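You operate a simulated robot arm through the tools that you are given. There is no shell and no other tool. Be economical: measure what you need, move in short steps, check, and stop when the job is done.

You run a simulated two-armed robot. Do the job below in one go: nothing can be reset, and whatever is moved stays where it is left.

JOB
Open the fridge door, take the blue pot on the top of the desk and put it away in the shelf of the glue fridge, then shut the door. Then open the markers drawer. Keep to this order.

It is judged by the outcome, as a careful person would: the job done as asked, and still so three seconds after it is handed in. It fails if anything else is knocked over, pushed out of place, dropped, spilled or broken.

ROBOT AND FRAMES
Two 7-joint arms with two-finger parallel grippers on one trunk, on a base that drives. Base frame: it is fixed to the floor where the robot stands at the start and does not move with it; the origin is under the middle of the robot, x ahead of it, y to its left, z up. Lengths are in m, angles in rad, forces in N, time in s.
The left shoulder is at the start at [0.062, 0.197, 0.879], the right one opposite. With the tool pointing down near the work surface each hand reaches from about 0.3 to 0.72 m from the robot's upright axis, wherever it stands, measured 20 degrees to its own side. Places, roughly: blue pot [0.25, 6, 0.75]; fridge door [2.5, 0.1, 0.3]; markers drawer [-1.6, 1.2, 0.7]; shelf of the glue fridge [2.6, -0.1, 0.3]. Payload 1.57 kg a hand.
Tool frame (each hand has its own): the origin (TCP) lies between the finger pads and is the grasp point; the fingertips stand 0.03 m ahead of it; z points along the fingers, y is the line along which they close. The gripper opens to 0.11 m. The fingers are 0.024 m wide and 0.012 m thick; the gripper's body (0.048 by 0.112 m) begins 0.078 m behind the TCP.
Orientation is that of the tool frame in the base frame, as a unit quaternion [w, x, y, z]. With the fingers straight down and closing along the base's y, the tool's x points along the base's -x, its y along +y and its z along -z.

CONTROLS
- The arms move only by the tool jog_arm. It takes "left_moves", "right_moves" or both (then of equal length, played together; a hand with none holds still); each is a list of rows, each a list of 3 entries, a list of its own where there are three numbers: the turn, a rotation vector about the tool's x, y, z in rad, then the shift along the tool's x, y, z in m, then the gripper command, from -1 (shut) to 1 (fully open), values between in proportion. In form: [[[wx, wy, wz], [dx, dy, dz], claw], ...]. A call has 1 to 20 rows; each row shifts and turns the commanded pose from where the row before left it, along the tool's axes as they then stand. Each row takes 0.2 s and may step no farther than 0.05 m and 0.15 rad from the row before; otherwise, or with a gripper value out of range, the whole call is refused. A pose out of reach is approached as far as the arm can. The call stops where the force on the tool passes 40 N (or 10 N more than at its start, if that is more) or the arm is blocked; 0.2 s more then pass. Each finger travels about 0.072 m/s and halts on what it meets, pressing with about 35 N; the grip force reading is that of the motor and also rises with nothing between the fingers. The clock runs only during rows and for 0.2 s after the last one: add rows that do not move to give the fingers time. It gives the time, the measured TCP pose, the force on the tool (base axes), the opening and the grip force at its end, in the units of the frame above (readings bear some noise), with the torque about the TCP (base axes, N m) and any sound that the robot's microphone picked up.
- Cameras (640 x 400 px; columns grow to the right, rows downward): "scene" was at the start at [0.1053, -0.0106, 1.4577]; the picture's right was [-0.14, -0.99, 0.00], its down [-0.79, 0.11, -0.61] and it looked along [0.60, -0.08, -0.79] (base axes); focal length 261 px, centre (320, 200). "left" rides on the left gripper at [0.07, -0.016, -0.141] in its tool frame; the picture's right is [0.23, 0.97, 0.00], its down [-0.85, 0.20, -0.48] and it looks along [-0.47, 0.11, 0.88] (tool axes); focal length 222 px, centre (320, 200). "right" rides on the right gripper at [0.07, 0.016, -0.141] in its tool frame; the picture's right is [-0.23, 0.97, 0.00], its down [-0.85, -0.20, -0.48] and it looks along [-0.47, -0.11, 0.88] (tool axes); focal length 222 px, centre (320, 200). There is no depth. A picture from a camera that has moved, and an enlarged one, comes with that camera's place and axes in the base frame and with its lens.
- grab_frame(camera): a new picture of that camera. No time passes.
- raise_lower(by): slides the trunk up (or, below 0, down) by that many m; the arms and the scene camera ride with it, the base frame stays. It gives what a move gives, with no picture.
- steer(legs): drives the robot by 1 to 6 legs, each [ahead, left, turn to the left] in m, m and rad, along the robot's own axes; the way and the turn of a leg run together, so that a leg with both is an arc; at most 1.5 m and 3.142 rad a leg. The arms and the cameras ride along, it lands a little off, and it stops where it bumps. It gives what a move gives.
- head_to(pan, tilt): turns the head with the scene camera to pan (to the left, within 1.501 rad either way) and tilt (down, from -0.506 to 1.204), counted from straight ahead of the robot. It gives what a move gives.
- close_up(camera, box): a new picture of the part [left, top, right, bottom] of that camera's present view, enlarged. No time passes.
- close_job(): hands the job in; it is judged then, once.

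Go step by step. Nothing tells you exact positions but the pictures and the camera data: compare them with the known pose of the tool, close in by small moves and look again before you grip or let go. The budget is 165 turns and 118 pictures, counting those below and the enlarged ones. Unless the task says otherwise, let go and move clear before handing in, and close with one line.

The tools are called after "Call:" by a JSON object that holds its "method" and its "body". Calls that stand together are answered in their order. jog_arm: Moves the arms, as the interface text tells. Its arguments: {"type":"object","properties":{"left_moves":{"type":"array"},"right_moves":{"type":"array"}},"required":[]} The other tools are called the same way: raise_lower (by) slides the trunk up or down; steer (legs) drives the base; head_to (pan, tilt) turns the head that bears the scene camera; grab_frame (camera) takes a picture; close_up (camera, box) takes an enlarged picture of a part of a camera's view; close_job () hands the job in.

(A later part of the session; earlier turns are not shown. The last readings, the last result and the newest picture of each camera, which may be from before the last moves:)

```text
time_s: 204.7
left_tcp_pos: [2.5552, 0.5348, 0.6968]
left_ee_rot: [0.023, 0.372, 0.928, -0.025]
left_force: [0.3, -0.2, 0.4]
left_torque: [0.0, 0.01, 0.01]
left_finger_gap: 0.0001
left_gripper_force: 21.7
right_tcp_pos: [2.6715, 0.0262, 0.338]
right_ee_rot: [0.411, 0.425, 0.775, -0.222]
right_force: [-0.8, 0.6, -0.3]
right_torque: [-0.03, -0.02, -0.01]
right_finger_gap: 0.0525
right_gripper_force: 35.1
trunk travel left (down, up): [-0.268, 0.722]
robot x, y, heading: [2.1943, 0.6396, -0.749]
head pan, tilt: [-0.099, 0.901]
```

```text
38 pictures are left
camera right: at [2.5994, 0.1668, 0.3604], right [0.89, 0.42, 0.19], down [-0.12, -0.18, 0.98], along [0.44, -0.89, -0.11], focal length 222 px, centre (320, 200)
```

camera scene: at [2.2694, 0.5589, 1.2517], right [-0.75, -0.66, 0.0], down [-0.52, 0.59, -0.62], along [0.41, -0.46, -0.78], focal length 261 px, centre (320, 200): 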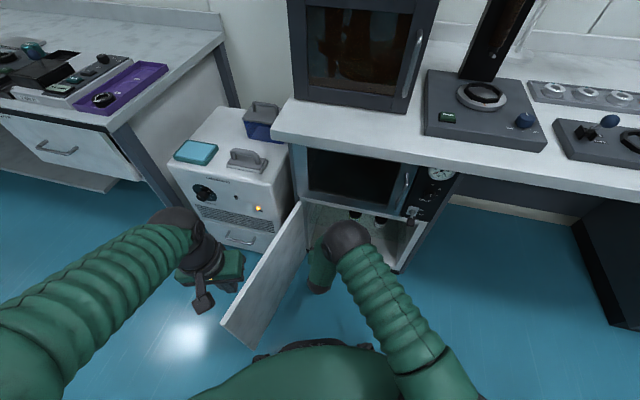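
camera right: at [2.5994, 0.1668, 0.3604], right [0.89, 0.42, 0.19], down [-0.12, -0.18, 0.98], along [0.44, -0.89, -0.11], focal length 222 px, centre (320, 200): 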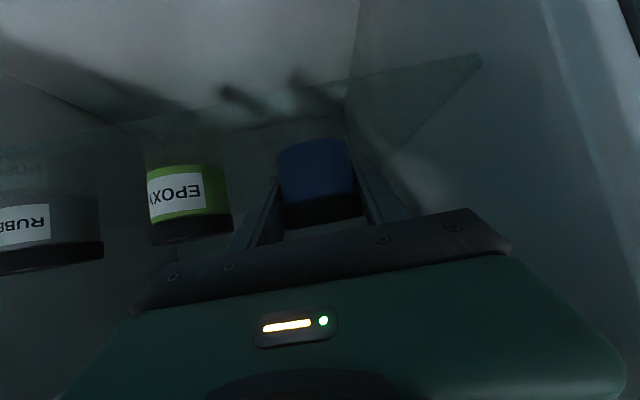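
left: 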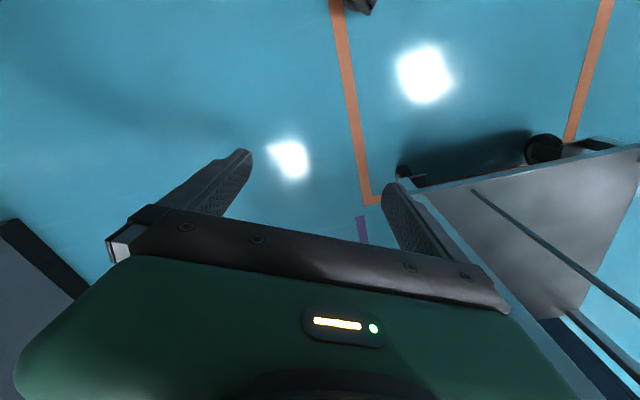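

Call:
{"method": "jog_arm", "body": {"right_moves": [[[0, 0, 0], [0.0033, 0, 0.0023], -1], [[0, 0, 0], [0.0025, 0, 0.0017], -1], [[0, 0, 0], [0, 0, 0], -1]]}}

```text
time_s: 205.5
left_tcp_pos: [2.5549, 0.5356, 0.6967]
left_ee_rot: [0.021, 0.371, 0.928, -0.025]
left_force: [-0.4, -0.1, 0.2]
left_torque: [-0.02, 0.0, -0.01]
left_finger_gap: 0.0003
left_gripper_force: 20.8
right_tcp_pos: [2.6698, 0.0286, 0.3306]
right_ee_rot: [0.411, 0.425, 0.776, -0.222]
right_force: [0.3, 0.2, 0.2]
right_torque: [-0.01, 0.04, -0.01]
right_finger_gap: 0.0523
right_gripper_force: 34.8
trunk travel left (down, up): [-0.268, 0.722]
robot x, y, heading: [2.1934, 0.6361, -0.741]
head pan, tilt: [-0.099, 0.901]
```

Call:
{"method": "jog_arm", "body": {"right_moves": [[[0, 0, 0], [0.002, 0, 0.0014], -1], [[0, 0, 0], [0.002, 0, 0.0014], -1], [[0, 0, 0], [0, 0, 0], -1]]}}

```text
time_s: 206.3
left_tcp_pos: [2.5555, 0.5365, 0.6975]
left_ee_rot: [0.023, 0.372, 0.928, -0.026]
left_force: [0.4, 0.6, 0.0]
left_torque: [0.03, 0.05, 0.03]
left_finger_gap: 0.0001
left_gripper_force: 21.5
right_tcp_pos: [2.6712, 0.026, 0.3306]
right_ee_rot: [0.413, 0.424, 0.775, -0.223]
right_force: [1.1, 2.0, 17.5]
right_torque: [0.45, 0.34, -0.05]
right_finger_gap: 0.0523
right_gripper_force: 35.3
trunk travel left (down, up): [-0.268, 0.722]
robot x, y, heading: [2.1969, 0.6378, -0.748]
head pan, tilt: [-0.099, 0.901]
```

Contact with the glass (17 N). I open gently and check before withdrawing.

Call:
{"method": "jog_arm", "body": {"right_moves": [[[0, 0, 0], [-0.001, 0, -0.0007], 0.0], [[0, 0, 0], [0, 0, 0], 0.15], [[0, 0, 0], [0, 0, 0], 0.28], [[0, 0, 0], [0, 0, 0], 0.28], [[0, 0, 0], [0, 0, 0], 0.28]]}}

Call:
{"method": "grab_frame", "body": {"camera": "right"}}

```text
time_s: 207.5
left_tcp_pos: [2.5539, 0.5362, 0.698]
left_ee_rot: [0.022, 0.372, 0.928, -0.026]
left_force: [0.0, 0.6, 0.2]
left_torque: [0.02, 0.0, -0.02]
left_finger_gap: 0.0
left_gripper_force: 21.6
right_tcp_pos: [2.6712, 0.0271, 0.3306]
right_ee_rot: [0.412, 0.425, 0.775, -0.223]
right_force: [6.8, 10.8, 14.9]
right_torque: [-0.17, 0.01, 0.05]
right_finger_gap: 0.06
right_gripper_force: 0.0
trunk travel left (down, up): [-0.268, 0.722]
robot x, y, heading: [2.1989, 0.6345, -0.745]
head pan, tilt: [-0.099, 0.901]
```

```text
37 pictures are left
camera right: at [2.5997, 0.1671, 0.3516], right [0.89, 0.42, 0.19], down [-0.12, -0.18, 0.98], along [0.44, -0.89, -0.11], focal length 222 px, centre (320, 200)
```

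right: 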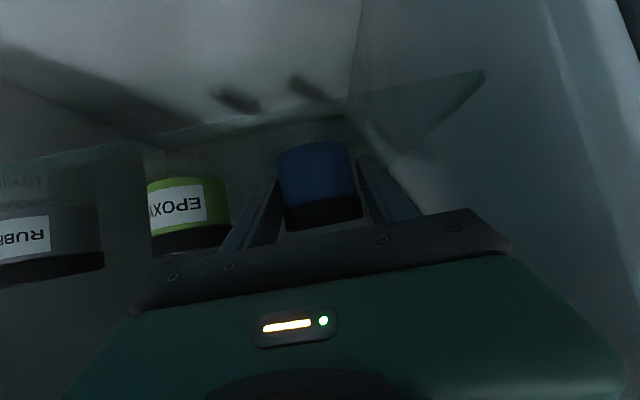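

The fingertips bear on the glass and the right finger is close to EPOXY; I ease the opening, lift 3 mm, and back out straight.

Call:
{"method": "jog_arm", "body": {"right_moves": [[[0, 0, 0], [0, 0, 0], 0.06], [[0, 0, 0], [-0.0025, 0, -0.0017], 0.06], [[0, 0, 0], [0, 0, 0], 0.06]]}}

Call:
{"method": "close_up", "body": {"camera": "right", "box": [120, 100, 440, 300]}}

```text
time_s: 208.3
left_tcp_pos: [2.5552, 0.5346, 0.6962]
left_ee_rot: [0.022, 0.372, 0.928, -0.025]
left_force: [-0.3, 0.1, -0.2]
left_torque: [-0.02, -0.01, 0.01]
left_finger_gap: 0.0001
left_gripper_force: 21.2
right_tcp_pos: [2.6689, 0.0259, 0.3296]
right_ee_rot: [0.409, 0.425, 0.776, -0.221]
right_force: [2.3, -0.5, 2.6]
right_torque: [-0.11, -0.01, 0.07]
right_finger_gap: 0.0566
right_gripper_force: 0.1
trunk travel left (down, up): [-0.268, 0.722]
robot x, y, heading: [2.1973, 0.6381, -0.749]
head pan, tilt: [-0.099, 0.901]
```

```text
2.00 times, centred on (280, 200) of right
camera zoom: at [2.5984, 0.166, 0.3523], right [0.89, 0.42, 0.19], down [-0.12, -0.19, 0.97], along [0.44, -0.89, -0.11], focal length 444 px, centre (400, 200)
```

zoom: 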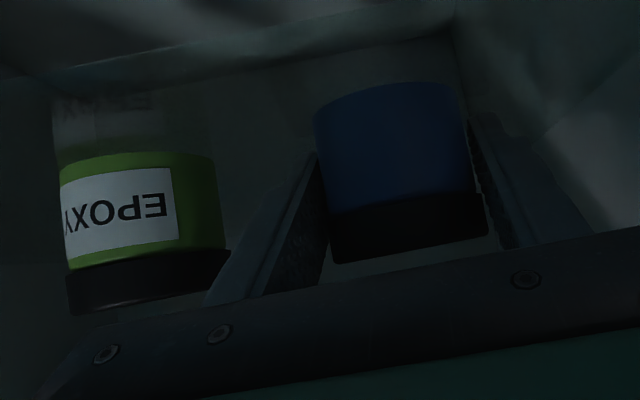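

Call:
{"method": "jog_arm", "body": {"right_moves": [[[0, 0, 0], [-0.001, 0, -0.0007], 0.2], [[0, 0, 0], [0, 0, 0], 0.2], [[0, 0, 0], [0, 0, 0], 0.2]]}}

Call:
{"method": "close_up", "body": {"camera": "right", "box": [120, 100, 440, 300]}}

```text
time_s: 209.1
left_tcp_pos: [2.555, 0.5355, 0.6968]
left_ee_rot: [0.023, 0.371, 0.928, -0.025]
left_force: [0.7, -0.1, 0.3]
left_torque: [0.0, -0.03, 0.0]
left_finger_gap: 0.0
left_gripper_force: 21.4
right_tcp_pos: [2.67, 0.0263, 0.3325]
right_ee_rot: [0.41, 0.425, 0.776, -0.221]
right_force: [0.0, 0.0, 0.1]
right_torque: [0.01, 0.01, 0.03]
right_finger_gap: 0.066
right_gripper_force: 0.0
trunk travel left (down, up): [-0.268, 0.722]
robot x, y, heading: [2.1996, 0.6353, -0.748]
head pan, tilt: [-0.099, 0.901]
```

```text
2.00 times, centred on (280, 200) of right
camera zoom: at [2.599, 0.1664, 0.3545], right [0.89, 0.42, 0.19], down [-0.12, -0.18, 0.97], along [0.44, -0.89, -0.11], focal length 444 px, centre (400, 200)
```

zoom: 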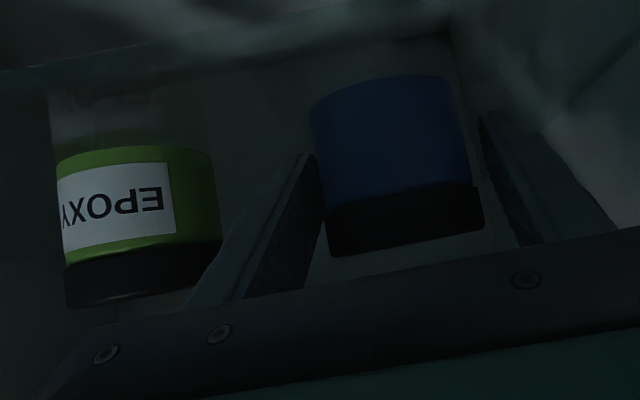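

Call:
{"method": "jog_arm", "body": {"right_moves": [[[0, 0, 0], [0, -0.003, 0], 0.2], [[0, 0, 0], [0.0085, 0, -0.0122], 0.2], [[0, 0, 0], [0.0085, 0, -0.0122], 0.2], [[0, 0, 0], [0.0167, 0, -0.0243], 0.2], [[0, 0, 0], [0.0167, 0, -0.0243], 0.2], [[0, 0, 0], [0.0167, 0, -0.0243], 0.2], [[0, 0, 0], [0.0167, 0, -0.0243], 0.2], [[0, 0, 0], [0, 0, 0], 0.2]]}}

Call:
{"method": "grab_frame", "body": {"camera": "right"}}

```text
time_s: 210.9
left_tcp_pos: [2.5551, 0.5357, 0.6949]
left_ee_rot: [0.023, 0.371, 0.928, -0.025]
left_force: [-0.5, 0.5, 0.0]
left_torque: [-0.02, 0.02, 0.03]
left_finger_gap: 0.0002
left_gripper_force: 20.8
right_tcp_pos: [2.5849, 0.1479, 0.3311]
right_ee_rot: [0.41, 0.425, 0.776, -0.222]
right_force: [0.5, -0.6, -0.3]
right_torque: [0.0, -0.05, 0.0]
right_finger_gap: 0.0659
right_gripper_force: 0.1
trunk travel left (down, up): [-0.268, 0.722]
robot x, y, heading: [2.1968, 0.6381, -0.744]
head pan, tilt: [-0.099, 0.901]
```

```text
34 pictures are left
camera right: at [2.5148, 0.2888, 0.3532], right [0.89, 0.42, 0.19], down [-0.12, -0.18, 0.97], along [0.44, -0.89, -0.11], focal length 222 px, centre (320, 200)
```

right: 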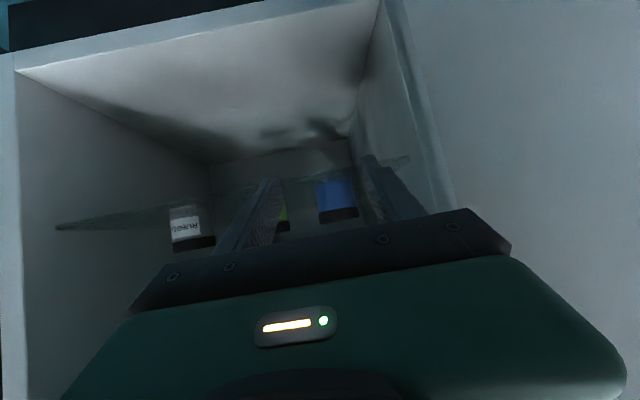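

The pot stands on the shelf beside the vials. I withdraw the hand fully and back away from the fridge.

Call:
{"method": "jog_arm", "body": {"right_moves": [[[0, 0, 0], [0.0167, 0, -0.0243], 0.2], [[0, 0, 0], [0.0167, 0, -0.0243], 0.2], [[0, 0, 0], [0.0167, -0.01, -0.0243], 0.2], [[0, 0, 0], [0.0, -0.03, 0], 0.2], [[0, 0, 0], [0.0, -0.03, 0], 0.2], [[0, 0, 0], [0, 0, 0], 0.2]]}}

Call:
{"method": "steer", "body": {"legs": [[0.0, 0.0, -0.345], [-0.55, 0.0, 0.0], [-0.1, 0.2, 0.0]]}}

Call:
{"method": "head_to", "body": {"pan": 0.0, "tilt": 0.75}}

Call:
{"method": "grab_frame", "body": {"camera": "scene"}}

```text
time_s: 212.3
left_tcp_pos: [2.5562, 0.5349, 0.6968]
left_ee_rot: [0.021, 0.372, 0.928, -0.025]
left_force: [-0.2, 0.7, 0.3]
left_torque: [-0.02, 0.04, 0.04]
left_finger_gap: 0.0001
left_gripper_force: 21.4
right_tcp_pos: [2.4791, 0.1874, 0.3318]
right_ee_rot: [0.41, 0.425, 0.776, -0.222]
right_force: [0.2, 0.1, -0.2]
right_torque: [0.0, -0.01, 0.0]
right_finger_gap: 0.0662
right_gripper_force: 0.1
trunk travel left (down, up): [-0.268, 0.722]
robot x, y, heading: [2.1979, 0.6364, -0.749]
head pan, tilt: [-0.099, 0.901]
```

```text
time_s: 217.8
left_tcp_pos: [2.3796, 1.0793, 0.6963]
left_ee_rot: [0.019, 0.528, 0.849, -0.028]
left_force: [-0.5, -0.9, 0.5]
left_torque: [0.03, -0.03, 0.0]
left_finger_gap: 0.0
left_gripper_force: 21.1
right_tcp_pos: [2.1901, 0.7792, 0.33]
right_ee_rot: [0.366, 0.554, 0.689, -0.289]
right_force: [0.0, -0.1, 0.3]
right_torque: [0.02, 0.02, 0.05]
right_finger_gap: 0.0659
right_gripper_force: 0.1
trunk travel left (down, up): [-0.268, 0.722]
robot x, y, heading: [2.0776, 1.2979, -1.095]
head pan, tilt: [-0.099, 0.901]
```

```text
time_s: 218.5
left_tcp_pos: [2.3807, 1.0809, 0.6962]
left_ee_rot: [0.018, 0.528, 0.848, -0.029]
left_force: [-0.4, -0.5, 0.6]
left_torque: [0.01, 0.01, 0.04]
left_finger_gap: 0.0
left_gripper_force: 21.8
right_tcp_pos: [2.1901, 0.7799, 0.3319]
right_ee_rot: [0.367, 0.553, 0.689, -0.291]
right_force: [-0.3, 0.0, 0.9]
right_torque: [-0.02, 0.0, 0.0]
right_finger_gap: 0.0659
right_gripper_force: 0.0
trunk travel left (down, up): [-0.268, 0.722]
robot x, y, heading: [2.0797, 1.2996, -1.098]
head pan, tilt: [0.0, 0.75]
```

```text
33 pictures are left
camera scene: at [2.1308, 1.1963, 1.2636], right [-0.89, -0.46, 0.0], down [-0.31, 0.61, -0.73], along [0.33, -0.65, -0.68], focal length 261 px, centre (320, 200)
```

scene: 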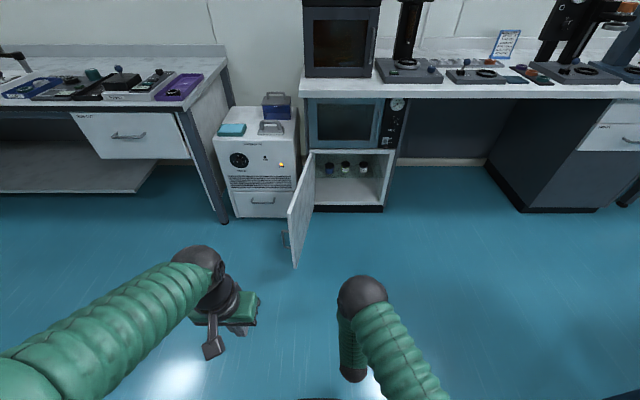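

The pot stands with the two vials. To shut the door, I raise the right hand out of the way and lower the left hand to door height.

Call:
{"method": "jog_arm", "body": {"left_moves": [[[0, 0, 0], [-0.022, 0.004, 0.034], -1], [[0, 0, 0], [-0.022, 0.004, 0.034], -1], [[0, 0, 0], [-0.022, 0.004, 0.034], -1], [[0, 0, 0], [-0.022, 0.004, 0.034], -1], [[0, 0, 0], [-0.022, 0.004, 0.034], -1], [[0, 0, 0], [-0.022, 0.004, 0.034], -1], [[0, 0, 0], [-0.022, 0.004, 0.034], -1], [[0, 0, 0], [-0.022, 0.004, 0.034], -1], [[0, 0, 0], [-0.022, 0.004, 0.034], -1], [[0, 0, 0], [0, 0, 0], -1]], "right_moves": [[[0, 0, 0], [-0.026, -0.015, -0.0177], 0.2], [[0, 0, 0], [-0.026, -0.015, -0.0177], 0.2], [[0, 0, 0], [-0.026, -0.015, -0.0177], 0.2], [[0, 0, 0], [-0.026, -0.015, -0.0177], 0.2], [[0, 0, 0], [-0.026, -0.015, -0.0177], 0.2], [[0, 0, 0], [-0.026, -0.01, -0.0177], 0.2], [[0, 0, 0], [-0.026, 0, -0.0177], 0.2], [[0, 0, 0], [-0.026, 0, -0.0177], 0.2], [[0, 0, 0], [0, 0, 0], 0.2], [[0, 0, 0], [0, 0, 0], 0.2]]}}

Call:
{"method": "steer", "body": {"legs": [[0.0, 0.12, 0.0]]}}

Call:
{"method": "grab_frame", "body": {"camera": "scene"}}

```text
time_s: 220.7
left_tcp_pos: [2.5006, 0.8968, 0.4015]
left_ee_rot: [0.017, 0.528, 0.849, -0.029]
left_force: [0.3, -0.2, 0.1]
left_torque: [-0.02, -0.01, 0.04]
left_finger_gap: 0.0
left_gripper_force: 21.6
right_tcp_pos: [2.1075, 0.7574, 0.5825]
right_ee_rot: [0.367, 0.553, 0.689, -0.291]
right_force: [-0.4, 0.3, 0.0]
right_torque: [0.04, -0.01, 0.0]
right_finger_gap: 0.0659
right_gripper_force: 0.1
trunk travel left (down, up): [-0.268, 0.722]
robot x, y, heading: [2.0819, 1.2977, -1.095]
head pan, tilt: [0.0, 0.75]
```

```text
time_s: 222.0
left_tcp_pos: [2.6046, 0.9528, 0.4019]
left_ee_rot: [0.017, 0.526, 0.85, -0.028]
left_force: [-0.7, -0.2, -0.6]
left_torque: [-0.03, -0.02, 0.0]
left_finger_gap: 0.0
left_gripper_force: 21.7
right_tcp_pos: [2.2148, 0.8128, 0.5808]
right_ee_rot: [0.365, 0.553, 0.691, -0.289]
right_force: [-0.2, 0.3, -1.2]
right_torque: [0.03, 0.01, 0.01]
right_finger_gap: 0.066
right_gripper_force: 0.0
trunk travel left (down, up): [-0.268, 0.722]
robot x, y, heading: [2.1888, 1.3538, -1.095]
head pan, tilt: [0.0, 0.75]
```

```text
32 pictures are left
camera scene: at [2.2346, 1.2486, 1.2635], right [-0.89, -0.46, 0.0], down [-0.31, 0.61, -0.73], along [0.34, -0.65, -0.68], focal length 261 px, centre (320, 200)
```

scene: 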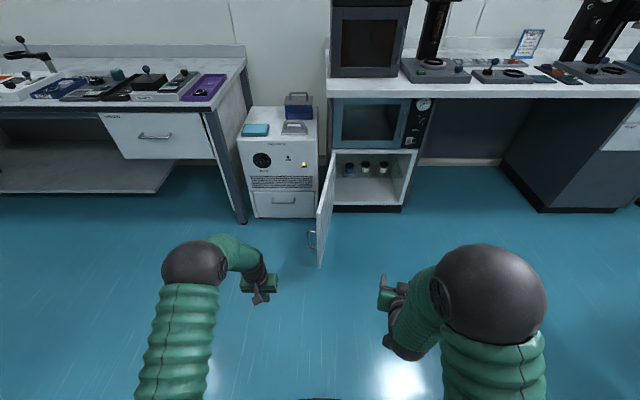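

Call:
{"method": "steer", "body": {"legs": [[0.42, 0.0, 0.0], [0.0, -0.12, 0.0]]}}

Call:
{"method": "grab_frame", "body": {"camera": "scene"}}

```text
time_s: 225.4
left_tcp_pos: [2.6937, 0.5234, 0.402]
left_ee_rot: [0.017, 0.527, 0.849, -0.03]
left_force: [-0.1, 0.0, 0.5]
left_torque: [-0.02, -0.07, -0.01]
left_finger_gap: 0.0001
left_gripper_force: 21.3
right_tcp_pos: [2.3021, 0.3843, 0.5831]
right_ee_rot: [0.366, 0.552, 0.69, -0.29]
right_force: [-0.6, 0.2, 0.1]
right_torque: [0.0, -0.02, 0.03]
right_finger_gap: 0.0662
right_gripper_force: 0.1
trunk travel left (down, up): [-0.268, 0.722]
robot x, y, heading: [2.2713, 0.9263, -1.1]
head pan, tilt: [0.0, 0.75]
```

```text
31 pictures are left
camera scene: at [2.3261, 0.8212, 1.2635], right [-0.89, -0.46, 0.0], down [-0.31, 0.61, -0.73], along [0.33, -0.65, -0.68], focal length 261 px, centre (320, 200)
```

scene: 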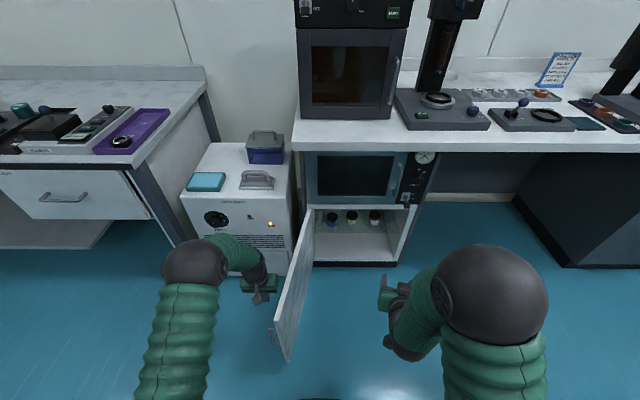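

Call:
{"method": "steer", "body": {"legs": [[0.0, -0.1, 0.0], [0.0, -0.1, 0.0]]}}

Call:
{"method": "grab_frame", "body": {"camera": "scene"}}

```text
time_s: 227.3
left_tcp_pos: [2.5135, 0.4311, 0.4039]
left_ee_rot: [0.019, 0.529, 0.848, -0.027]
left_force: [-1.1, 0.1, 0.2]
left_torque: [0.04, -0.07, 0.03]
left_finger_gap: 0.0
left_gripper_force: 21.4
right_tcp_pos: [2.1228, 0.2931, 0.5821]
right_ee_rot: [0.368, 0.554, 0.689, -0.289]
right_force: [-0.6, 0.5, 0.2]
right_torque: [0.0, -0.04, 0.02]
right_finger_gap: 0.0661
right_gripper_force: 0.0
trunk travel left (down, up): [-0.268, 0.722]
robot x, y, heading: [2.0959, 0.8324, -1.097]
head pan, tilt: [0.0, 0.75]
```

```text
30 pictures are left
camera scene: at [2.1485, 0.73, 1.2635], right [-0.89, -0.46, 0.0], down [-0.31, 0.61, -0.73], along [0.33, -0.65, -0.68], focal length 261 px, centre (320, 200)
```

scene: 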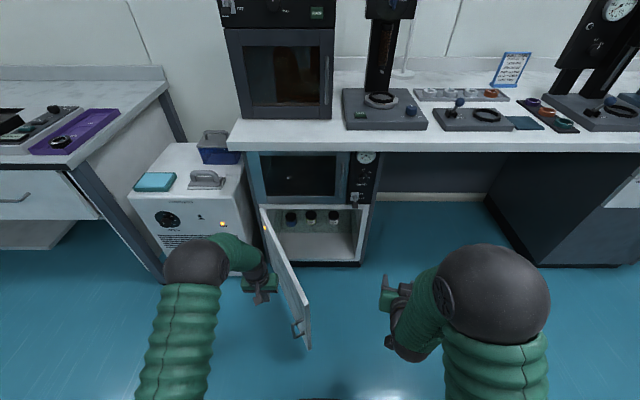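

The door swings shut nicely. I pull the right hand back a bit and continue pushing right and forward.

Call:
{"method": "jog_arm", "body": {"right_moves": [[[0, 0, 0], [0.0167, -0.01, -0.0243], 0.2], [[0, 0, 0], [0.0167, -0.01, -0.0243], 0.2], [[0, 0, 0], [0.0167, -0.01, -0.0243], 0.2], [[0, 0, 0], [0.0167, -0.01, -0.0243], 0.2], [[0, 0, 0], [0.0167, -0.01, -0.0243], 0.2], [[0, 0, 0], [0, 0, 0], 0.2]]}}

Call:
{"method": "steer", "body": {"legs": [[0.05, -0.12, 0.0], [0.1, -0.06, 0.0]]}}

Call:
{"method": "grab_frame", "body": {"camera": "scene"}}

```text
time_s: 228.7
left_tcp_pos: [2.5125, 0.4309, 0.406]
left_ee_rot: [0.021, 0.529, 0.848, -0.027]
left_force: [0.0, 0.6, 0.1]
left_torque: [-0.02, 0.0, 0.0]
left_finger_gap: 0.0
left_gripper_force: 21.1
right_tcp_pos: [2.1194, 0.2925, 0.5841]
right_ee_rot: [0.369, 0.554, 0.689, -0.289]
right_force: [0.6, -0.4, -0.6]
right_torque: [-0.01, -0.01, 0.0]
right_finger_gap: 0.0662
right_gripper_force: 0.0
right hand out of reach, approached as far as the arm can: row 1, 2, 3, 4, 5
trunk travel left (down, up): [-0.268, 0.722]
robot x, y, heading: [2.0962, 0.8335, -1.099]
head pan, tilt: [0.0, 0.75]
```

```text
time_s: 230.8
left_tcp_pos: [2.4194, 0.2152, 0.4044]
left_ee_rot: [0.02, 0.528, 0.849, -0.027]
left_force: [0.0, -0.5, 0.0]
left_torque: [0.05, -0.01, 0.0]
left_finger_gap: 0.0
left_gripper_force: 20.9
right_tcp_pos: [2.0263, 0.0758, 0.5831]
right_ee_rot: [0.367, 0.555, 0.689, -0.288]
right_force: [0.8, 0.0, 0.5]
right_torque: [0.01, -0.04, 0.0]
right_finger_gap: 0.066
right_gripper_force: 0.0
trunk travel left (down, up): [-0.268, 0.722]
robot x, y, heading: [2.0072, 0.6146, -1.096]
head pan, tilt: [0.0, 0.75]
```

```text
29 pictures are left
camera scene: at [2.0531, 0.5112, 1.2634], right [-0.89, -0.46, 0.0], down [-0.31, 0.61, -0.73], along [0.33, -0.65, -0.68], focal length 261 px, centre (320, 200)
```

scene: 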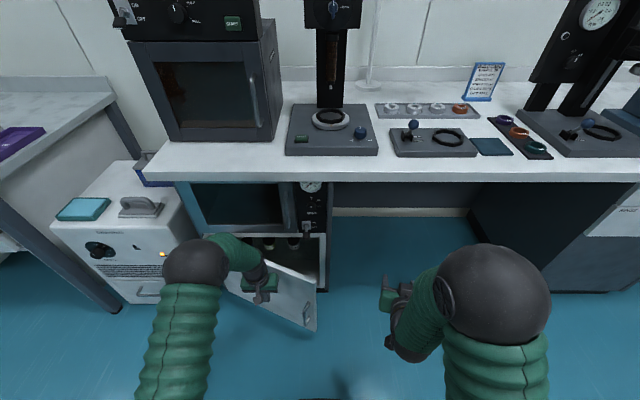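

Call:
{"method": "steer", "body": {"legs": [[0.08, -0.02, 0.0], [0.05, 0.0, 0.0]]}}

Call:
{"method": "grab_frame", "body": {"camera": "scene"}}

```text
time_s: 232.4
left_tcp_pos: [2.4625, 0.0877, 0.4054]
left_ee_rot: [0.02, 0.528, 0.849, -0.027]
left_force: [0.1, -0.7, -0.3]
left_torque: [0.02, 0.04, 0.02]
left_finger_gap: 0.0
left_gripper_force: 21.6
right_tcp_pos: [2.0696, -0.0498, 0.5836]
right_ee_rot: [0.368, 0.554, 0.688, -0.289]
right_force: [0.2, 0.0, 0.4]
right_torque: [-0.01, 0.01, 0.02]
right_finger_gap: 0.0657
right_gripper_force: 0.0
trunk travel left (down, up): [-0.268, 0.722]
robot x, y, heading: [2.0416, 0.4916, -1.097]
head pan, tilt: [0.0, 0.75]
```

```text
28 pictures are left
camera scene: at [2.0979, 0.3854, 1.2633], right [-0.89, -0.46, 0.0], down [-0.31, 0.61, -0.73], along [0.33, -0.65, -0.68], focal length 261 px, centre (320, 200)
```

scene: 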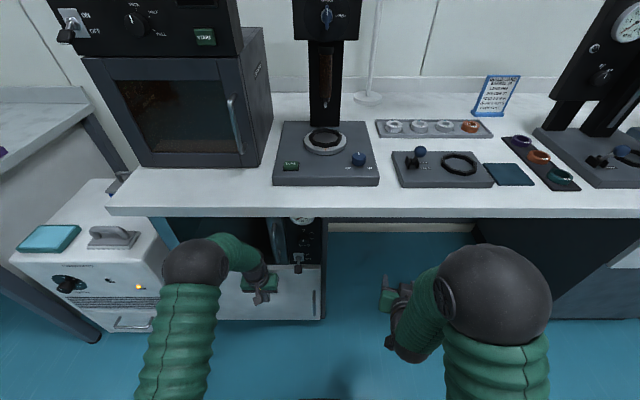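

Almost shut; I press the last bit with the left arm until it stops.

Call:
{"method": "jog_arm", "body": {"left_moves": [[[0, 0, 0], [-0.01, 0, 0], -1], [[0, 0, 0], [-0.01, 0, 0], -1], [[0, 0, 0], [-0.01, 0, 0], -1], [[0, 0, 0], [-0.01, 0, 0], -1], [[0, 0, 0], [-0.01, 0, 0], -1], [[0, 0, 0], [-0.01, 0, 0], -1]]}}

Call:
{"method": "close_up", "body": {"camera": "scene", "box": [160, 210, 360, 335]}}

```text
time_s: 232.9
left_tcp_pos: [2.4623, 0.0874, 0.4048]
left_ee_rot: [0.012, 0.527, 0.849, -0.021]
left_force: [-6.3, 11.3, 2.2]
left_torque: [-1.0, -0.68, 0.21]
left_finger_gap: 0.0001
left_gripper_force: 21.3
right_tcp_pos: [2.068, -0.0482, 0.5853]
right_ee_rot: [0.37, 0.554, 0.688, -0.289]
right_force: [1.1, -0.7, -0.5]
right_torque: [0.01, 0.0, -0.02]
right_finger_gap: 0.0661
right_gripper_force: 0.1
trunk travel left (down, up): [-0.268, 0.722]
robot x, y, heading: [2.0448, 0.491, -1.098]
head pan, tilt: [0.0, 0.75]
stopped in row 2 (left hand): the force on the tool passed its limit at 52 N (the readings are from after the stop); the commanded pose is now the measured one
```

```text
3.20 times, centred on (260, 272) of scene
camera zoom: at [2.0946, 0.3872, 1.2637], right [-0.89, -0.46, 0.0], down [-0.31, 0.61, -0.73], along [0.33, -0.65, -0.68], focal length 834 px, centre (512, -32)
```

zoom: 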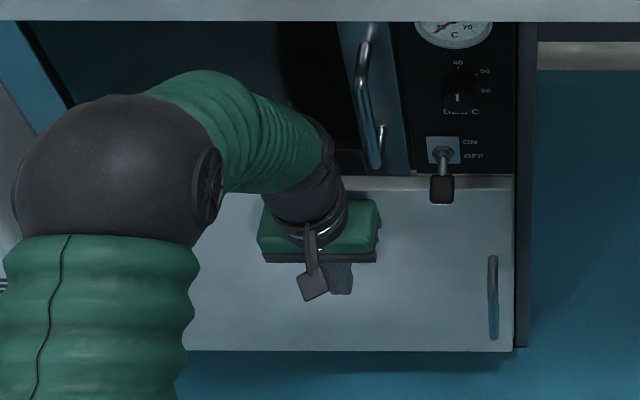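

Call:
{"method": "steer", "body": {"legs": [[-0.3, 0.0, 0.0], [-0.15, 0.0, 0.0]]}}

Call:
{"method": "close_up", "body": {"camera": "scene", "box": [180, 120, 380, 245]}}

```text
time_s: 235.9
left_tcp_pos: [2.2575, 0.4895, 0.4052]
left_ee_rot: [0.015, 0.526, 0.85, -0.023]
left_force: [-0.5, -0.1, 0.5]
left_torque: [0.02, -0.01, 0.02]
left_finger_gap: 0.0004
left_gripper_force: 20.9
right_tcp_pos: [1.8614, 0.3538, 0.5866]
right_ee_rot: [0.371, 0.553, 0.687, -0.29]
right_force: [0.1, 0.9, -0.1]
right_torque: [0.0, -0.01, 0.02]
right_finger_gap: 0.0661
right_gripper_force: 0.1
trunk travel left (down, up): [-0.268, 0.722]
robot x, y, heading: [1.8351, 0.8879, -1.094]
head pan, tilt: [0.0, 0.75]
```

```text
3.20 times, centred on (280, 182) of scene
camera zoom: at [1.8886, 0.79, 1.2637], right [-0.89, -0.46, 0.0], down [-0.31, 0.61, -0.73], along [0.33, -0.65, -0.68], focal length 834 px, centre (448, 256)
```

zoom: 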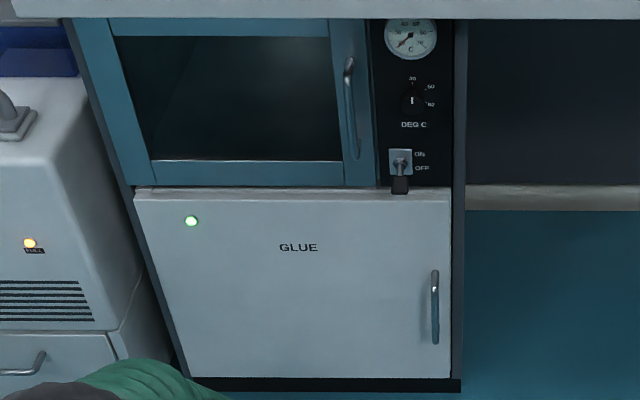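

The fridge door is shut flush. Next the markers drawer: I move away from the cart, raise the trunk, and turn around to go along the north side of the carts.

Call:
{"method": "steer", "body": {"legs": [[0.0, 0.3, 0.0], [-0.4, 0.0, 0.0]]}}

Call:
{"method": "raise_lower", "body": {"by": 0.4}}

Call:
{"method": "steer", "body": {"legs": [[0.0, 0.0, 2.0], [0.0, 0.0, 1.8]]}}

Call:
{"method": "head_to", "body": {"pan": 0.0, "tilt": 0.55}}

Call:
{"method": "grab_frame", "body": {"camera": "scene"}}

```text
time_s: 240.1
left_tcp_pos: [2.3409, 0.9895, 0.4065]
left_ee_rot: [0.015, 0.524, 0.852, -0.023]
left_force: [0.7, -0.7, 0.2]
left_torque: [-0.01, 0.02, -0.02]
left_finger_gap: 0.0
left_gripper_force: 20.9
right_tcp_pos: [1.9457, 0.8523, 0.5867]
right_ee_rot: [0.371, 0.551, 0.689, -0.288]
right_force: [-0.8, -0.1, 0.3]
right_torque: [0.01, 0.02, -0.04]
right_finger_gap: 0.0659
right_gripper_force: 0.1
trunk travel left (down, up): [-0.268, 0.722]
robot x, y, heading: [1.9184, 1.39, -1.089]
head pan, tilt: [0.0, 0.75]
```

```text
time_s: 243.9
left_tcp_pos: [2.3411, 0.9904, 0.8067]
left_ee_rot: [0.016, 0.524, 0.851, -0.024]
left_force: [0.7, 0.4, 0.2]
left_torque: [0.0, -0.01, 0.0]
left_finger_gap: 0.0001
left_gripper_force: 20.6
right_tcp_pos: [1.9468, 0.8526, 0.9873]
right_ee_rot: [0.372, 0.551, 0.688, -0.29]
right_force: [-0.5, 0.1, 0.2]
right_torque: [0.01, -0.01, 0.03]
right_finger_gap: 0.0662
right_gripper_force: 0.0
trunk travel left (down, up): [-0.668, 0.322]
robot x, y, heading: [1.9221, 1.3882, -1.092]
head pan, tilt: [0.0, 0.75]
```

```text
time_s: 253.3
left_tcp_pos: [1.3447, 1.4779, 0.8067]
left_ee_rot: [-0.018, 0.969, -0.247, -0.021]
left_force: [-0.2, -0.6, -0.7]
left_torque: [0.0, -0.02, -0.02]
left_finger_gap: 0.0001
left_gripper_force: 21.8
right_tcp_pos: [1.5925, 1.8151, 0.9874]
right_ee_rot: [-0.165, 0.822, -0.321, -0.44]
right_force: [1.2, 0.2, 0.7]
right_torque: [0.0, 0.0, 0.02]
right_finger_gap: 0.0664
right_gripper_force: 0.1
trunk travel left (down, up): [-0.668, 0.322]
robot x, y, heading: [1.9199, 1.3873, 2.663]
head pan, tilt: [0.0, 0.75]
```

```text
time_s: 254.0
left_tcp_pos: [1.3464, 1.4776, 0.8079]
left_ee_rot: [-0.018, 0.969, -0.246, -0.022]
left_force: [0.0, 0.4, -0.1]
left_torque: [0.01, -0.01, 0.0]
left_finger_gap: 0.0002
left_gripper_force: 21.5
right_tcp_pos: [1.595, 1.8143, 0.9869]
right_ee_rot: [-0.165, 0.821, -0.321, -0.443]
right_force: [1.0, -0.4, 0.9]
right_torque: [-0.01, 0.02, -0.06]
right_finger_gap: 0.066
right_gripper_force: 0.1
trunk travel left (down, up): [-0.668, 0.322]
robot x, y, heading: [1.9186, 1.3877, 2.66]
head pan, tilt: [0.0, 0.55]
```

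```text
25 pictures are left
camera scene: at [1.8071, 1.4465, 1.6809], right [0.47, 0.89, 0.0], down [0.46, -0.24, -0.85], along [-0.75, 0.4, -0.53], focal length 261 px, centre (320, 200)
```

scene: 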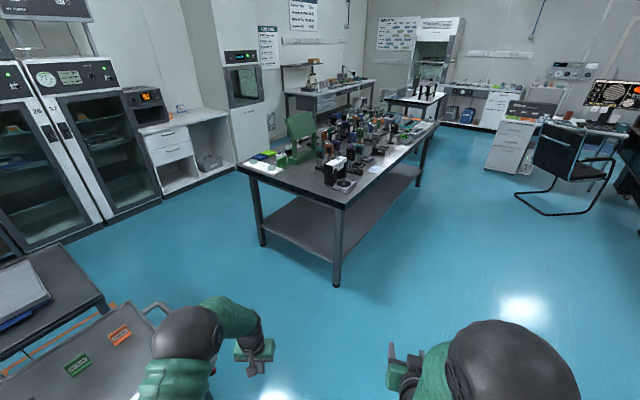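

Call:
{"method": "close_up", "body": {"camera": "scene", "box": [110, 80, 250, 200]}}

```text
3.33 times, centred on (180, 140) of scene
camera zoom: at [1.8071, 1.4465, 1.6809], right [0.47, 0.89, 0.0], down [0.46, -0.24, -0.85], along [-0.75, 0.4, -0.53], focal length 869 px, centre (787, 400)
```

zoom: 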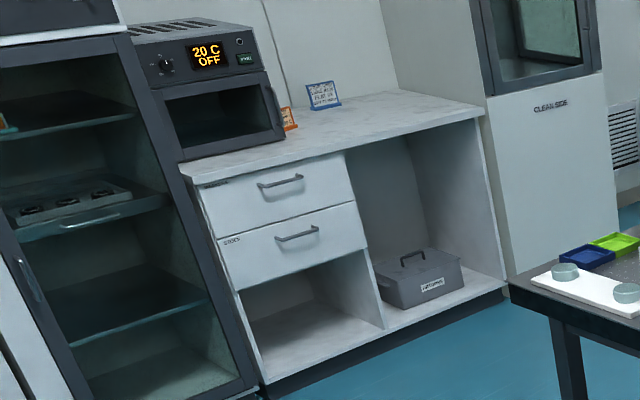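

The cabinet with two white drawers beside the incubator is the goal. I drive through the gap between the carts and the middle table.

Call:
{"method": "steer", "body": {"legs": [[0.0, 0.0, 0.27], [1.1, 0.0, 0.0], [0.0, 0.0, 0.6], [0.75, 0.0, 0.0]]}}

Call:
{"method": "head_to", "body": {"pan": 0.0, "tilt": 0.5}}

Call:
{"method": "grab_frame", "body": {"camera": "scene"}}

```text
time_s: 255.3
left_tcp_pos: [1.3427, 1.353, 0.8097]
left_ee_rot: [-0.023, 0.99, -0.136, -0.032]
left_force: [1.5, 2.8, 1.6]
left_torque: [-0.21, 0.1, 0.09]
left_finger_gap: 0.0
left_gripper_force: 21.6
right_tcp_pos: [1.5011, 1.7274, 0.992]
right_ee_rot: [-0.111, 0.85, -0.223, -0.464]
right_force: [0.3, -0.1, 0.0]
right_torque: [-0.02, -0.01, -0.03]
right_finger_gap: 0.0661
right_gripper_force: 0.2
trunk travel left (down, up): [-0.668, 0.322]
robot x, y, heading: [1.918, 1.3874, 2.89]
head pan, tilt: [0.0, 0.55]
stopped in leg 1: the force on the tool passed its limit at 57 N (the readings are from after the stop); the commanded pose is now the measured one
```

```text
time_s: 255.9
left_tcp_pos: [1.3424, 1.3541, 0.8108]
left_ee_rot: [-0.023, 0.99, -0.136, -0.031]
left_force: [-1.1, 3.3, -1.2]
left_torque: [-0.18, -0.07, 0.01]
left_finger_gap: 0.0
left_gripper_force: 21.6
right_tcp_pos: [1.5012, 1.7283, 0.9931]
right_ee_rot: [-0.111, 0.85, -0.223, -0.465]
right_force: [-0.3, -0.3, 0.2]
right_torque: [-0.01, 0.0, -0.03]
right_finger_gap: 0.0662
right_gripper_force: 0.1
trunk travel left (down, up): [-0.668, 0.322]
robot x, y, heading: [1.9189, 1.3923, 2.895]
head pan, tilt: [0.0, 0.499]
```

```text
23 pictures are left
camera scene: at [1.795, 1.4211, 1.6854], right [0.25, 0.97, 0.0], down [0.47, -0.12, -0.88], along [-0.85, 0.22, -0.48], focal length 261 px, centre (320, 200)
```

scene: 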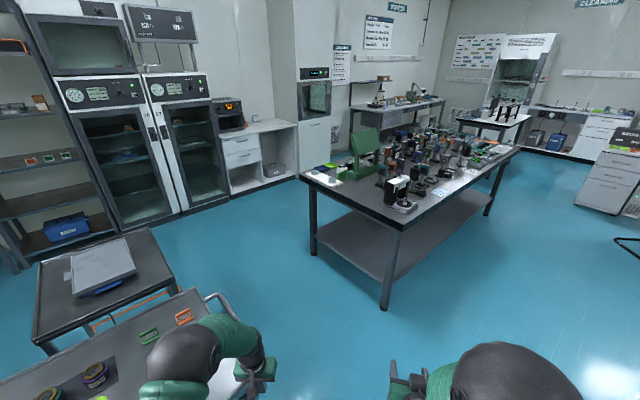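

The left hand touched the dark cart's edge. I turn back from it, raise the hands above cart height, and give it more room.

Call:
{"method": "steer", "body": {"legs": [[0.0, 0.0, -0.25]]}}

Call:
{"method": "raise_lower", "body": {"by": 0.3}}

Call:
{"method": "close_up", "body": {"camera": "scene", "box": [0, 200, 320, 400]}}

```text
time_s: 257.2
left_tcp_pos: [1.3495, 1.4943, 0.809]
left_ee_rot: [-0.028, 0.965, -0.259, -0.028]
left_force: [-0.4, -0.3, 0.5]
left_torque: [-0.03, -0.01, -0.01]
left_finger_gap: 0.0001
left_gripper_force: 21.7
right_tcp_pos: [1.5957, 1.819, 0.9922]
right_ee_rot: [-0.169, 0.816, -0.326, -0.447]
right_force: [-0.4, -0.5, 0.9]
right_torque: [0.0, -0.01, 0.0]
right_finger_gap: 0.0661
right_gripper_force: 0.0
trunk travel left (down, up): [-0.668, 0.322]
robot x, y, heading: [1.9188, 1.3891, 2.639]
head pan, tilt: [0.0, 0.499]
```

```text
time_s: 260.2
left_tcp_pos: [1.3506, 1.4957, 1.1113]
left_ee_rot: [-0.027, 0.965, -0.258, -0.027]
left_force: [-0.5, -0.6, 0.2]
left_torque: [0.04, -0.01, 0.03]
left_finger_gap: 0.0002
left_gripper_force: 20.7
right_tcp_pos: [1.5964, 1.8211, 1.2945]
right_ee_rot: [-0.169, 0.813, -0.327, -0.451]
right_force: [-0.2, -0.5, -0.1]
right_torque: [0.03, -0.01, -0.02]
right_finger_gap: 0.0659
right_gripper_force: 0.0
trunk travel left (down, up): [-0.968, 0.022]
robot x, y, heading: [1.9211, 1.3889, 2.643]
head pan, tilt: [0.0, 0.499]
```

```text
2.00 times, centred on (160, 300) of scene
camera zoom: at [1.8061, 1.4488, 1.9854], right [0.48, 0.88, 0.0], down [0.42, -0.23, -0.88], along [-0.77, 0.42, -0.48], focal length 522 px, centre (640, 0)
```

zoom: 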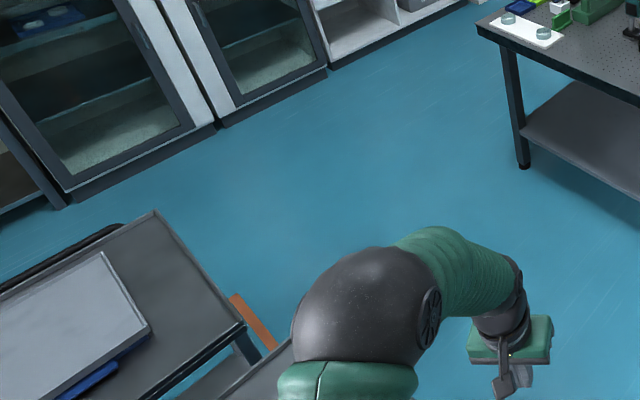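

Call:
{"method": "steer", "body": {"legs": [[0.55, 0.0, 0.0], [0.0, 0.0, 0.5], [0.62, 0.0, 0.0], [0.0, 0.0, 0.42], [0.75, 0.0, 0.0]]}}

Call:
{"method": "grab_frame", "body": {"camera": "scene"}}

```text
time_s: 272.9
left_tcp_pos: [-0.2968, 0.9228, 1.1125]
left_ee_rot: [-0.01, 0.977, 0.21, -0.038]
left_force: [0.5, 0.0, -0.3]
left_torque: [-0.01, -0.02, 0.0]
left_finger_gap: 0.0
left_gripper_force: 21.4
right_tcp_pos: [-0.4165, 1.3117, 1.295]
right_ee_rot: [0.056, 0.873, 0.08, -0.478]
right_force: [0.1, 0.7, -0.3]
right_torque: [-0.03, 0.04, 0.01]
right_finger_gap: 0.0661
right_gripper_force: 0.0
trunk travel left (down, up): [-0.968, 0.022]
robot x, y, heading: [0.1233, 1.3216, -2.698]
head pan, tilt: [0.0, 0.499]
```

```text
21 pictures are left
camera scene: at [0.0072, 1.2673, 1.9857], right [-0.43, 0.9, 0.0], down [0.43, 0.21, -0.88], along [-0.79, -0.38, -0.48], focal length 261 px, centre (320, 200)
```

scene: 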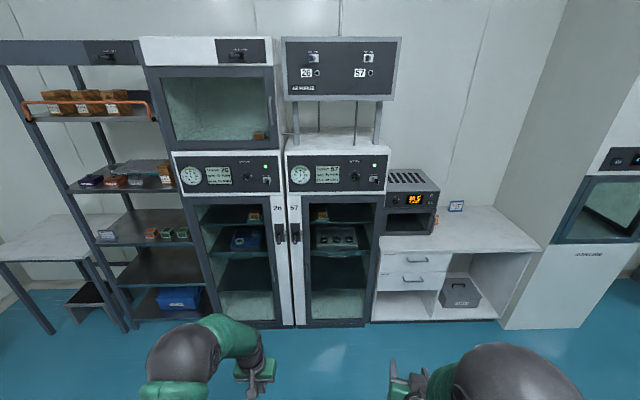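

Call:
{"method": "close_up", "body": {"camera": "scene", "box": [360, 190, 520, 330]}}

```text
2.86 times, centred on (440, 260) of scene
camera zoom: at [0.0072, 1.2673, 1.9857], right [-0.43, 0.9, 0.0], down [0.43, 0.21, -0.88], along [-0.79, -0.38, -0.48], focal length 745 px, centre (-23, 29)
```

zoom: 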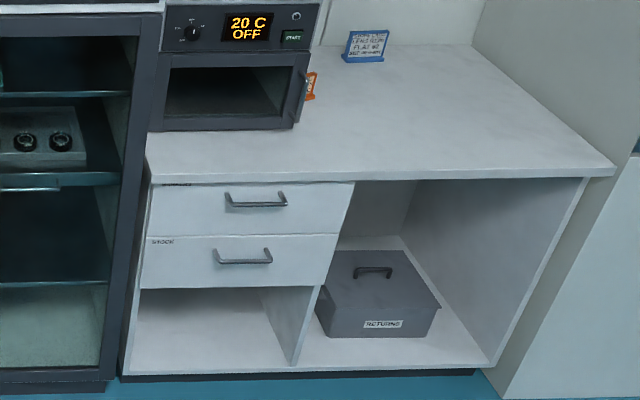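

The cabinet faces me squarely; the lower drawer is labelled STOCK, so the top one should be MARKERS, with a horizontal handle near (-1.62, 1.27, 0.70). I level and roll the right hand by 90° to grip a horizontal bar, and tuck the left hand.

Call:
{"method": "jog_arm", "body": {"left_moves": [[[0, 0, 0], [0.018, 0, 0], -1], [[0, 0, 0], [0.018, 0, 0], -1], [[0, 0, 0], [0.018, 0, 0], -1], [[0, 0, 0], [0.018, 0, 0], -1], [[0, 0, 0], [0.018, 0, 0], -1], [[0, 0, 0], [0.018, 0, 0], -1], [[0, 0, 0], [0.018, 0, 0], -1], [[0, 0, 0], [0.018, 0, 0], -1], [[0, 0, 0], [0.018, 0, 0], -1], [[0, 0, 0], [0, 0, 0], -1], [[0, 0, 0], [0, 0, 0], -1], [[0, 0, 0], [0, 0, 0], -1]], "right_moves": [[[-0.0572, -0.0216, 0.1293], [0, 0, 0.005], 1], [[-0.0572, -0.0216, 0.1293], [0, 0, 0.005], 1], [[-0.0572, -0.0216, 0.1293], [0, 0, 0.005], 1], [[-0.0572, -0.0216, 0.1293], [0, 0, 0.005], 1], [[-0.0572, -0.0216, 0.1293], [0, 0, 0.005], 1], [[-0.0572, -0.0216, 0.1293], [0, 0, 0.005], 1], [[-0.0572, -0.0216, 0.1293], [0, 0, 0.005], 1], [[-0.0572, -0.0216, 0.1293], [0, 0, 0.005], 1], [[-0.0572, -0.0216, 0.1293], [0, 0, 0.005], 1], [[-0.0572, -0.0216, 0.1293], [0, 0, 0.005], 1], [[-0.0572, -0.0216, 0.1293], [0, 0, 0.005], 1], [[0, 0, 0], [0, 0, 0], 1]]}}

```text
time_s: 275.5
left_tcp_pos: [-0.1501, 0.9901, 1.1003]
left_ee_rot: [-0.01, 0.977, 0.21, -0.037]
left_force: [-0.2, 0.2, 0.3]
left_torque: [0.0, 0.01, 0.01]
left_finger_gap: 0.0
left_gripper_force: 21.1
right_tcp_pos: [-0.4763, 1.2864, 1.2746]
right_ee_rot: [0.601, 0.599, -0.374, -0.373]
right_force: [0.7, -0.4, -0.4]
right_torque: [0.03, 0.01, -0.01]
right_finger_gap: 0.1099
right_gripper_force: 0.0
right hand out of reach, approached as far as the arm can: row 1
trunk travel left (down, up): [-0.968, 0.022]
robot x, y, heading: [0.1174, 1.3219, -2.696]
head pan, tilt: [0.0, 0.499]
```

Call:
{"method": "raise_lower", "body": {"by": -0.4}}

Call:
{"method": "raise_lower", "body": {"by": -0.15}}

Call:
{"method": "steer", "body": {"legs": [[0.0, -0.48, 0.015], [0.6, 0.0, 0.0]]}}

Call:
{"method": "head_to", "body": {"pan": -0.25, "tilt": 0.6}}

Call:
{"method": "grab_frame", "body": {"camera": "scene"}}

Call:
{"method": "grab_frame", "body": {"camera": "right"}}

```text
time_s: 279.3
left_tcp_pos: [-0.1505, 0.9888, 0.7004]
left_ee_rot: [-0.01, 0.977, 0.21, -0.037]
left_force: [0.3, 0.2, 0.0]
left_torque: [-0.03, 0.0, 0.02]
left_finger_gap: 0.0
left_gripper_force: 21.2
right_tcp_pos: [-0.4743, 1.2853, 0.8747]
right_ee_rot: [0.601, 0.6, -0.373, -0.373]
right_force: [0.6, 0.1, -0.2]
right_torque: [0.01, -0.02, -0.03]
right_finger_gap: 0.11
right_gripper_force: 0.0
trunk travel left (down, up): [-0.568, 0.422]
robot x, y, heading: [0.1213, 1.3214, -2.698]
head pan, tilt: [0.0, 0.499]
```

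```text
time_s: 281.1
left_tcp_pos: [-0.1503, 0.9894, 0.5518]
left_ee_rot: [-0.011, 0.977, 0.21, -0.038]
left_force: [-0.4, 0.2, -0.4]
left_torque: [0.0, 0.01, -0.02]
left_finger_gap: 0.0
left_gripper_force: 21.4
right_tcp_pos: [-0.4752, 1.2861, 0.724]
right_ee_rot: [0.602, 0.6, -0.373, -0.373]
right_force: [-0.3, 0.6, 0.7]
right_torque: [0.01, 0.03, 0.01]
right_finger_gap: 0.11
right_gripper_force: 0.0
trunk travel left (down, up): [-0.418, 0.572]
robot x, y, heading: [0.1178, 1.322, -2.701]
head pan, tilt: [0.0, 0.499]
```

```text
time_s: 283.1
left_tcp_pos: [-0.2693, 1.2494, 0.5592]
left_ee_rot: [-0.001, 0.976, 0.213, -0.041]
left_force: [-1.1, 1.0, -0.2]
left_torque: [-0.04, -0.05, 0.0]
left_finger_gap: 0.0003
left_gripper_force: 21.6
right_tcp_pos: [-0.5946, 1.5502, 0.7233]
right_ee_rot: [0.606, 0.597, -0.38, -0.363]
right_force: [-0.1, 0.1, 0.4]
right_torque: [0.01, 0.01, 0.01]
right_finger_gap: 0.11
right_gripper_force: 0.1
trunk travel left (down, up): [-0.418, 0.572]
robot x, y, heading: [0.0034, 1.5667, -2.696]
head pan, tilt: [0.0, 0.499]
stopped in leg 1: the robot was blocked; the commanded pose is now the measured one
```

```text
time_s: 283.8
left_tcp_pos: [-0.2684, 1.2505, 0.5581]
left_ee_rot: [-0.004, 0.976, 0.214, -0.041]
left_force: [0.5, -0.3, 0.9]
left_torque: [0.01, -0.03, 0.02]
left_finger_gap: 0.0
left_gripper_force: 21.4
right_tcp_pos: [-0.5942, 1.5492, 0.7227]
right_ee_rot: [0.606, 0.598, -0.377, -0.365]
right_force: [0.3, -0.6, -0.1]
right_torque: [0.01, -0.01, 0.0]
right_finger_gap: 0.1101
right_gripper_force: 0.2
trunk travel left (down, up): [-0.418, 0.572]
robot x, y, heading: [0.0017, 1.5672, -2.689]
head pan, tilt: [-0.25, 0.6]
```

```text
19 pictures are left
camera scene: at [-0.1021, 1.4649, 1.424], right [-0.2, 0.98, 0.06], down [0.55, 0.16, -0.82], along [-0.81, -0.13, -0.57], focal length 261 px, centre (320, 200)
```

scene: 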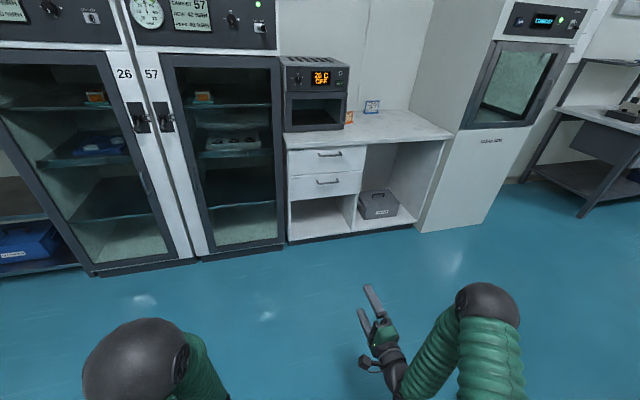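

```text
18 pictures are left
camera right: at [-0.437, 1.5507, 0.7408], right [-0.11, 0.22, 0.97], down [0.04, 0.97, -0.22], along [-0.99, 0.02, -0.12], focal length 222 px, centre (320, 200)
```

right: 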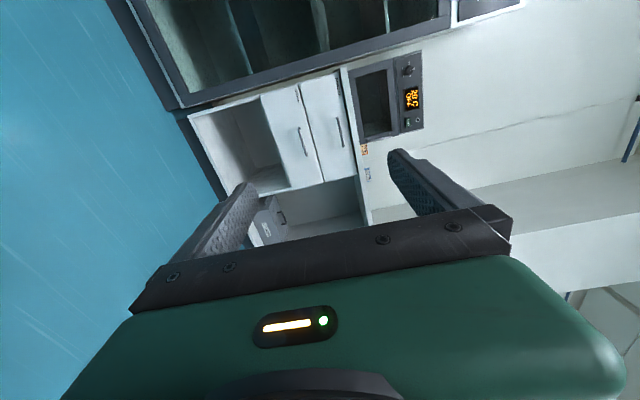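

I bumped the middle table's corner region on my right; I step back left, then go forward before moving right.

Call:
{"method": "steer", "body": {"legs": [[0.03, 0.08, 0.0], [0.45, 0.0, 0.0]]}}

Call:
{"method": "grab_frame", "body": {"camera": "scene"}}

```text
time_s: 287.2
left_tcp_pos: [-0.6792, 0.9883, 0.5638]
left_ee_rot: [0.01, 0.977, 0.208, -0.04]
left_force: [-0.7, 0.1, -0.6]
left_torque: [-0.01, -0.04, 0.0]
left_finger_gap: 0.0
left_gripper_force: 21.9
right_tcp_pos: [-1.002, 1.2944, 0.721]
right_ee_rot: [0.611, 0.589, -0.386, -0.362]
right_force: [0.1, -0.4, -0.9]
right_torque: [-0.04, 0.0, -0.06]
right_finger_gap: 0.1101
right_gripper_force: 0.1
trunk travel left (down, up): [-0.418, 0.572]
robot x, y, heading: [-0.4015, 1.2949, -2.706]
head pan, tilt: [-0.25, 0.6]
```

```text
17 pictures are left
camera scene: at [-0.5214, 1.2659, 1.4263], right [-0.19, 0.98, 0.0], down [0.56, 0.11, -0.82], along [-0.81, -0.15, -0.57], focal length 261 px, centre (320, 200)
```

scene: 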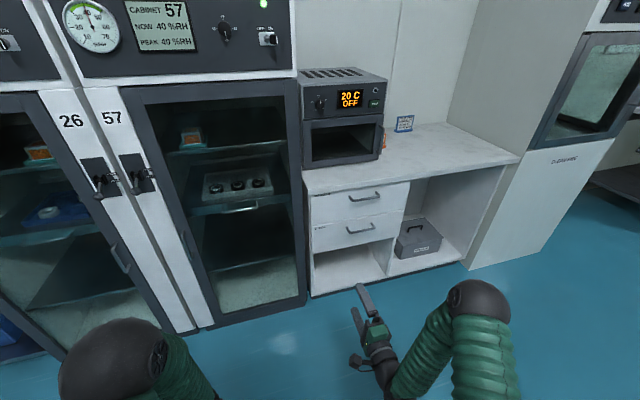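

Call:
{"method": "close_up", "body": {"camera": "scene", "box": [295, 160, 435, 270]}}

Call:
{"method": "close_up", "body": {"camera": "right", "box": [200, 40, 440, 220]}}

```text
3.64 times, centred on (365, 215) of scene
camera zoom: at [-0.5214, 1.2659, 1.4263], right [-0.19, 0.98, 0.0], down [0.56, 0.11, -0.82], along [-0.81, -0.15, -0.57], focal length 948 px, centre (156, 146)
```

zoom: 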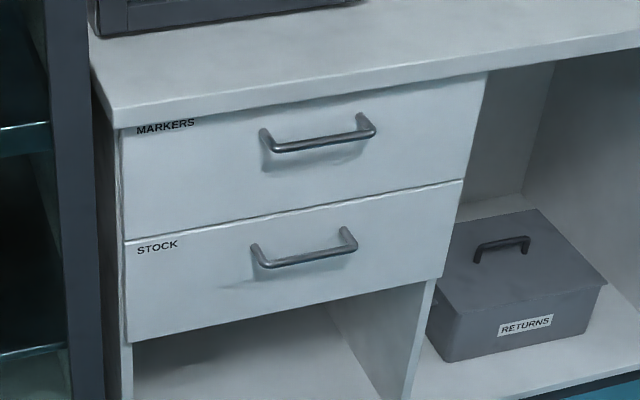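

```text
2.22 times, centred on (320, 130) of right
camera zoom: at [-0.8449, 1.2947, 0.7384], right [-0.11, 0.25, 0.96], down [0.06, 0.97, -0.24], along [-0.99, 0.03, -0.12], focal length 494 px, centre (320, 356)
```

zoom: 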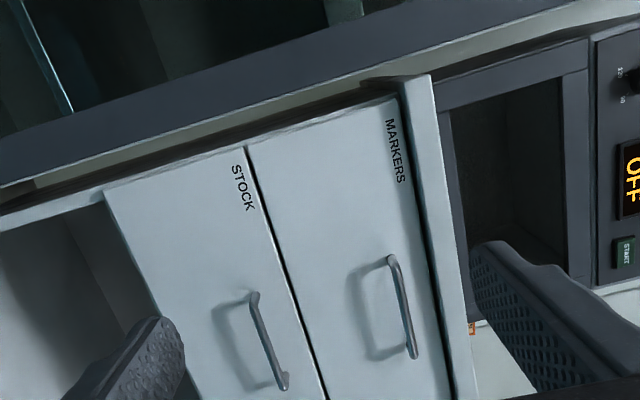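

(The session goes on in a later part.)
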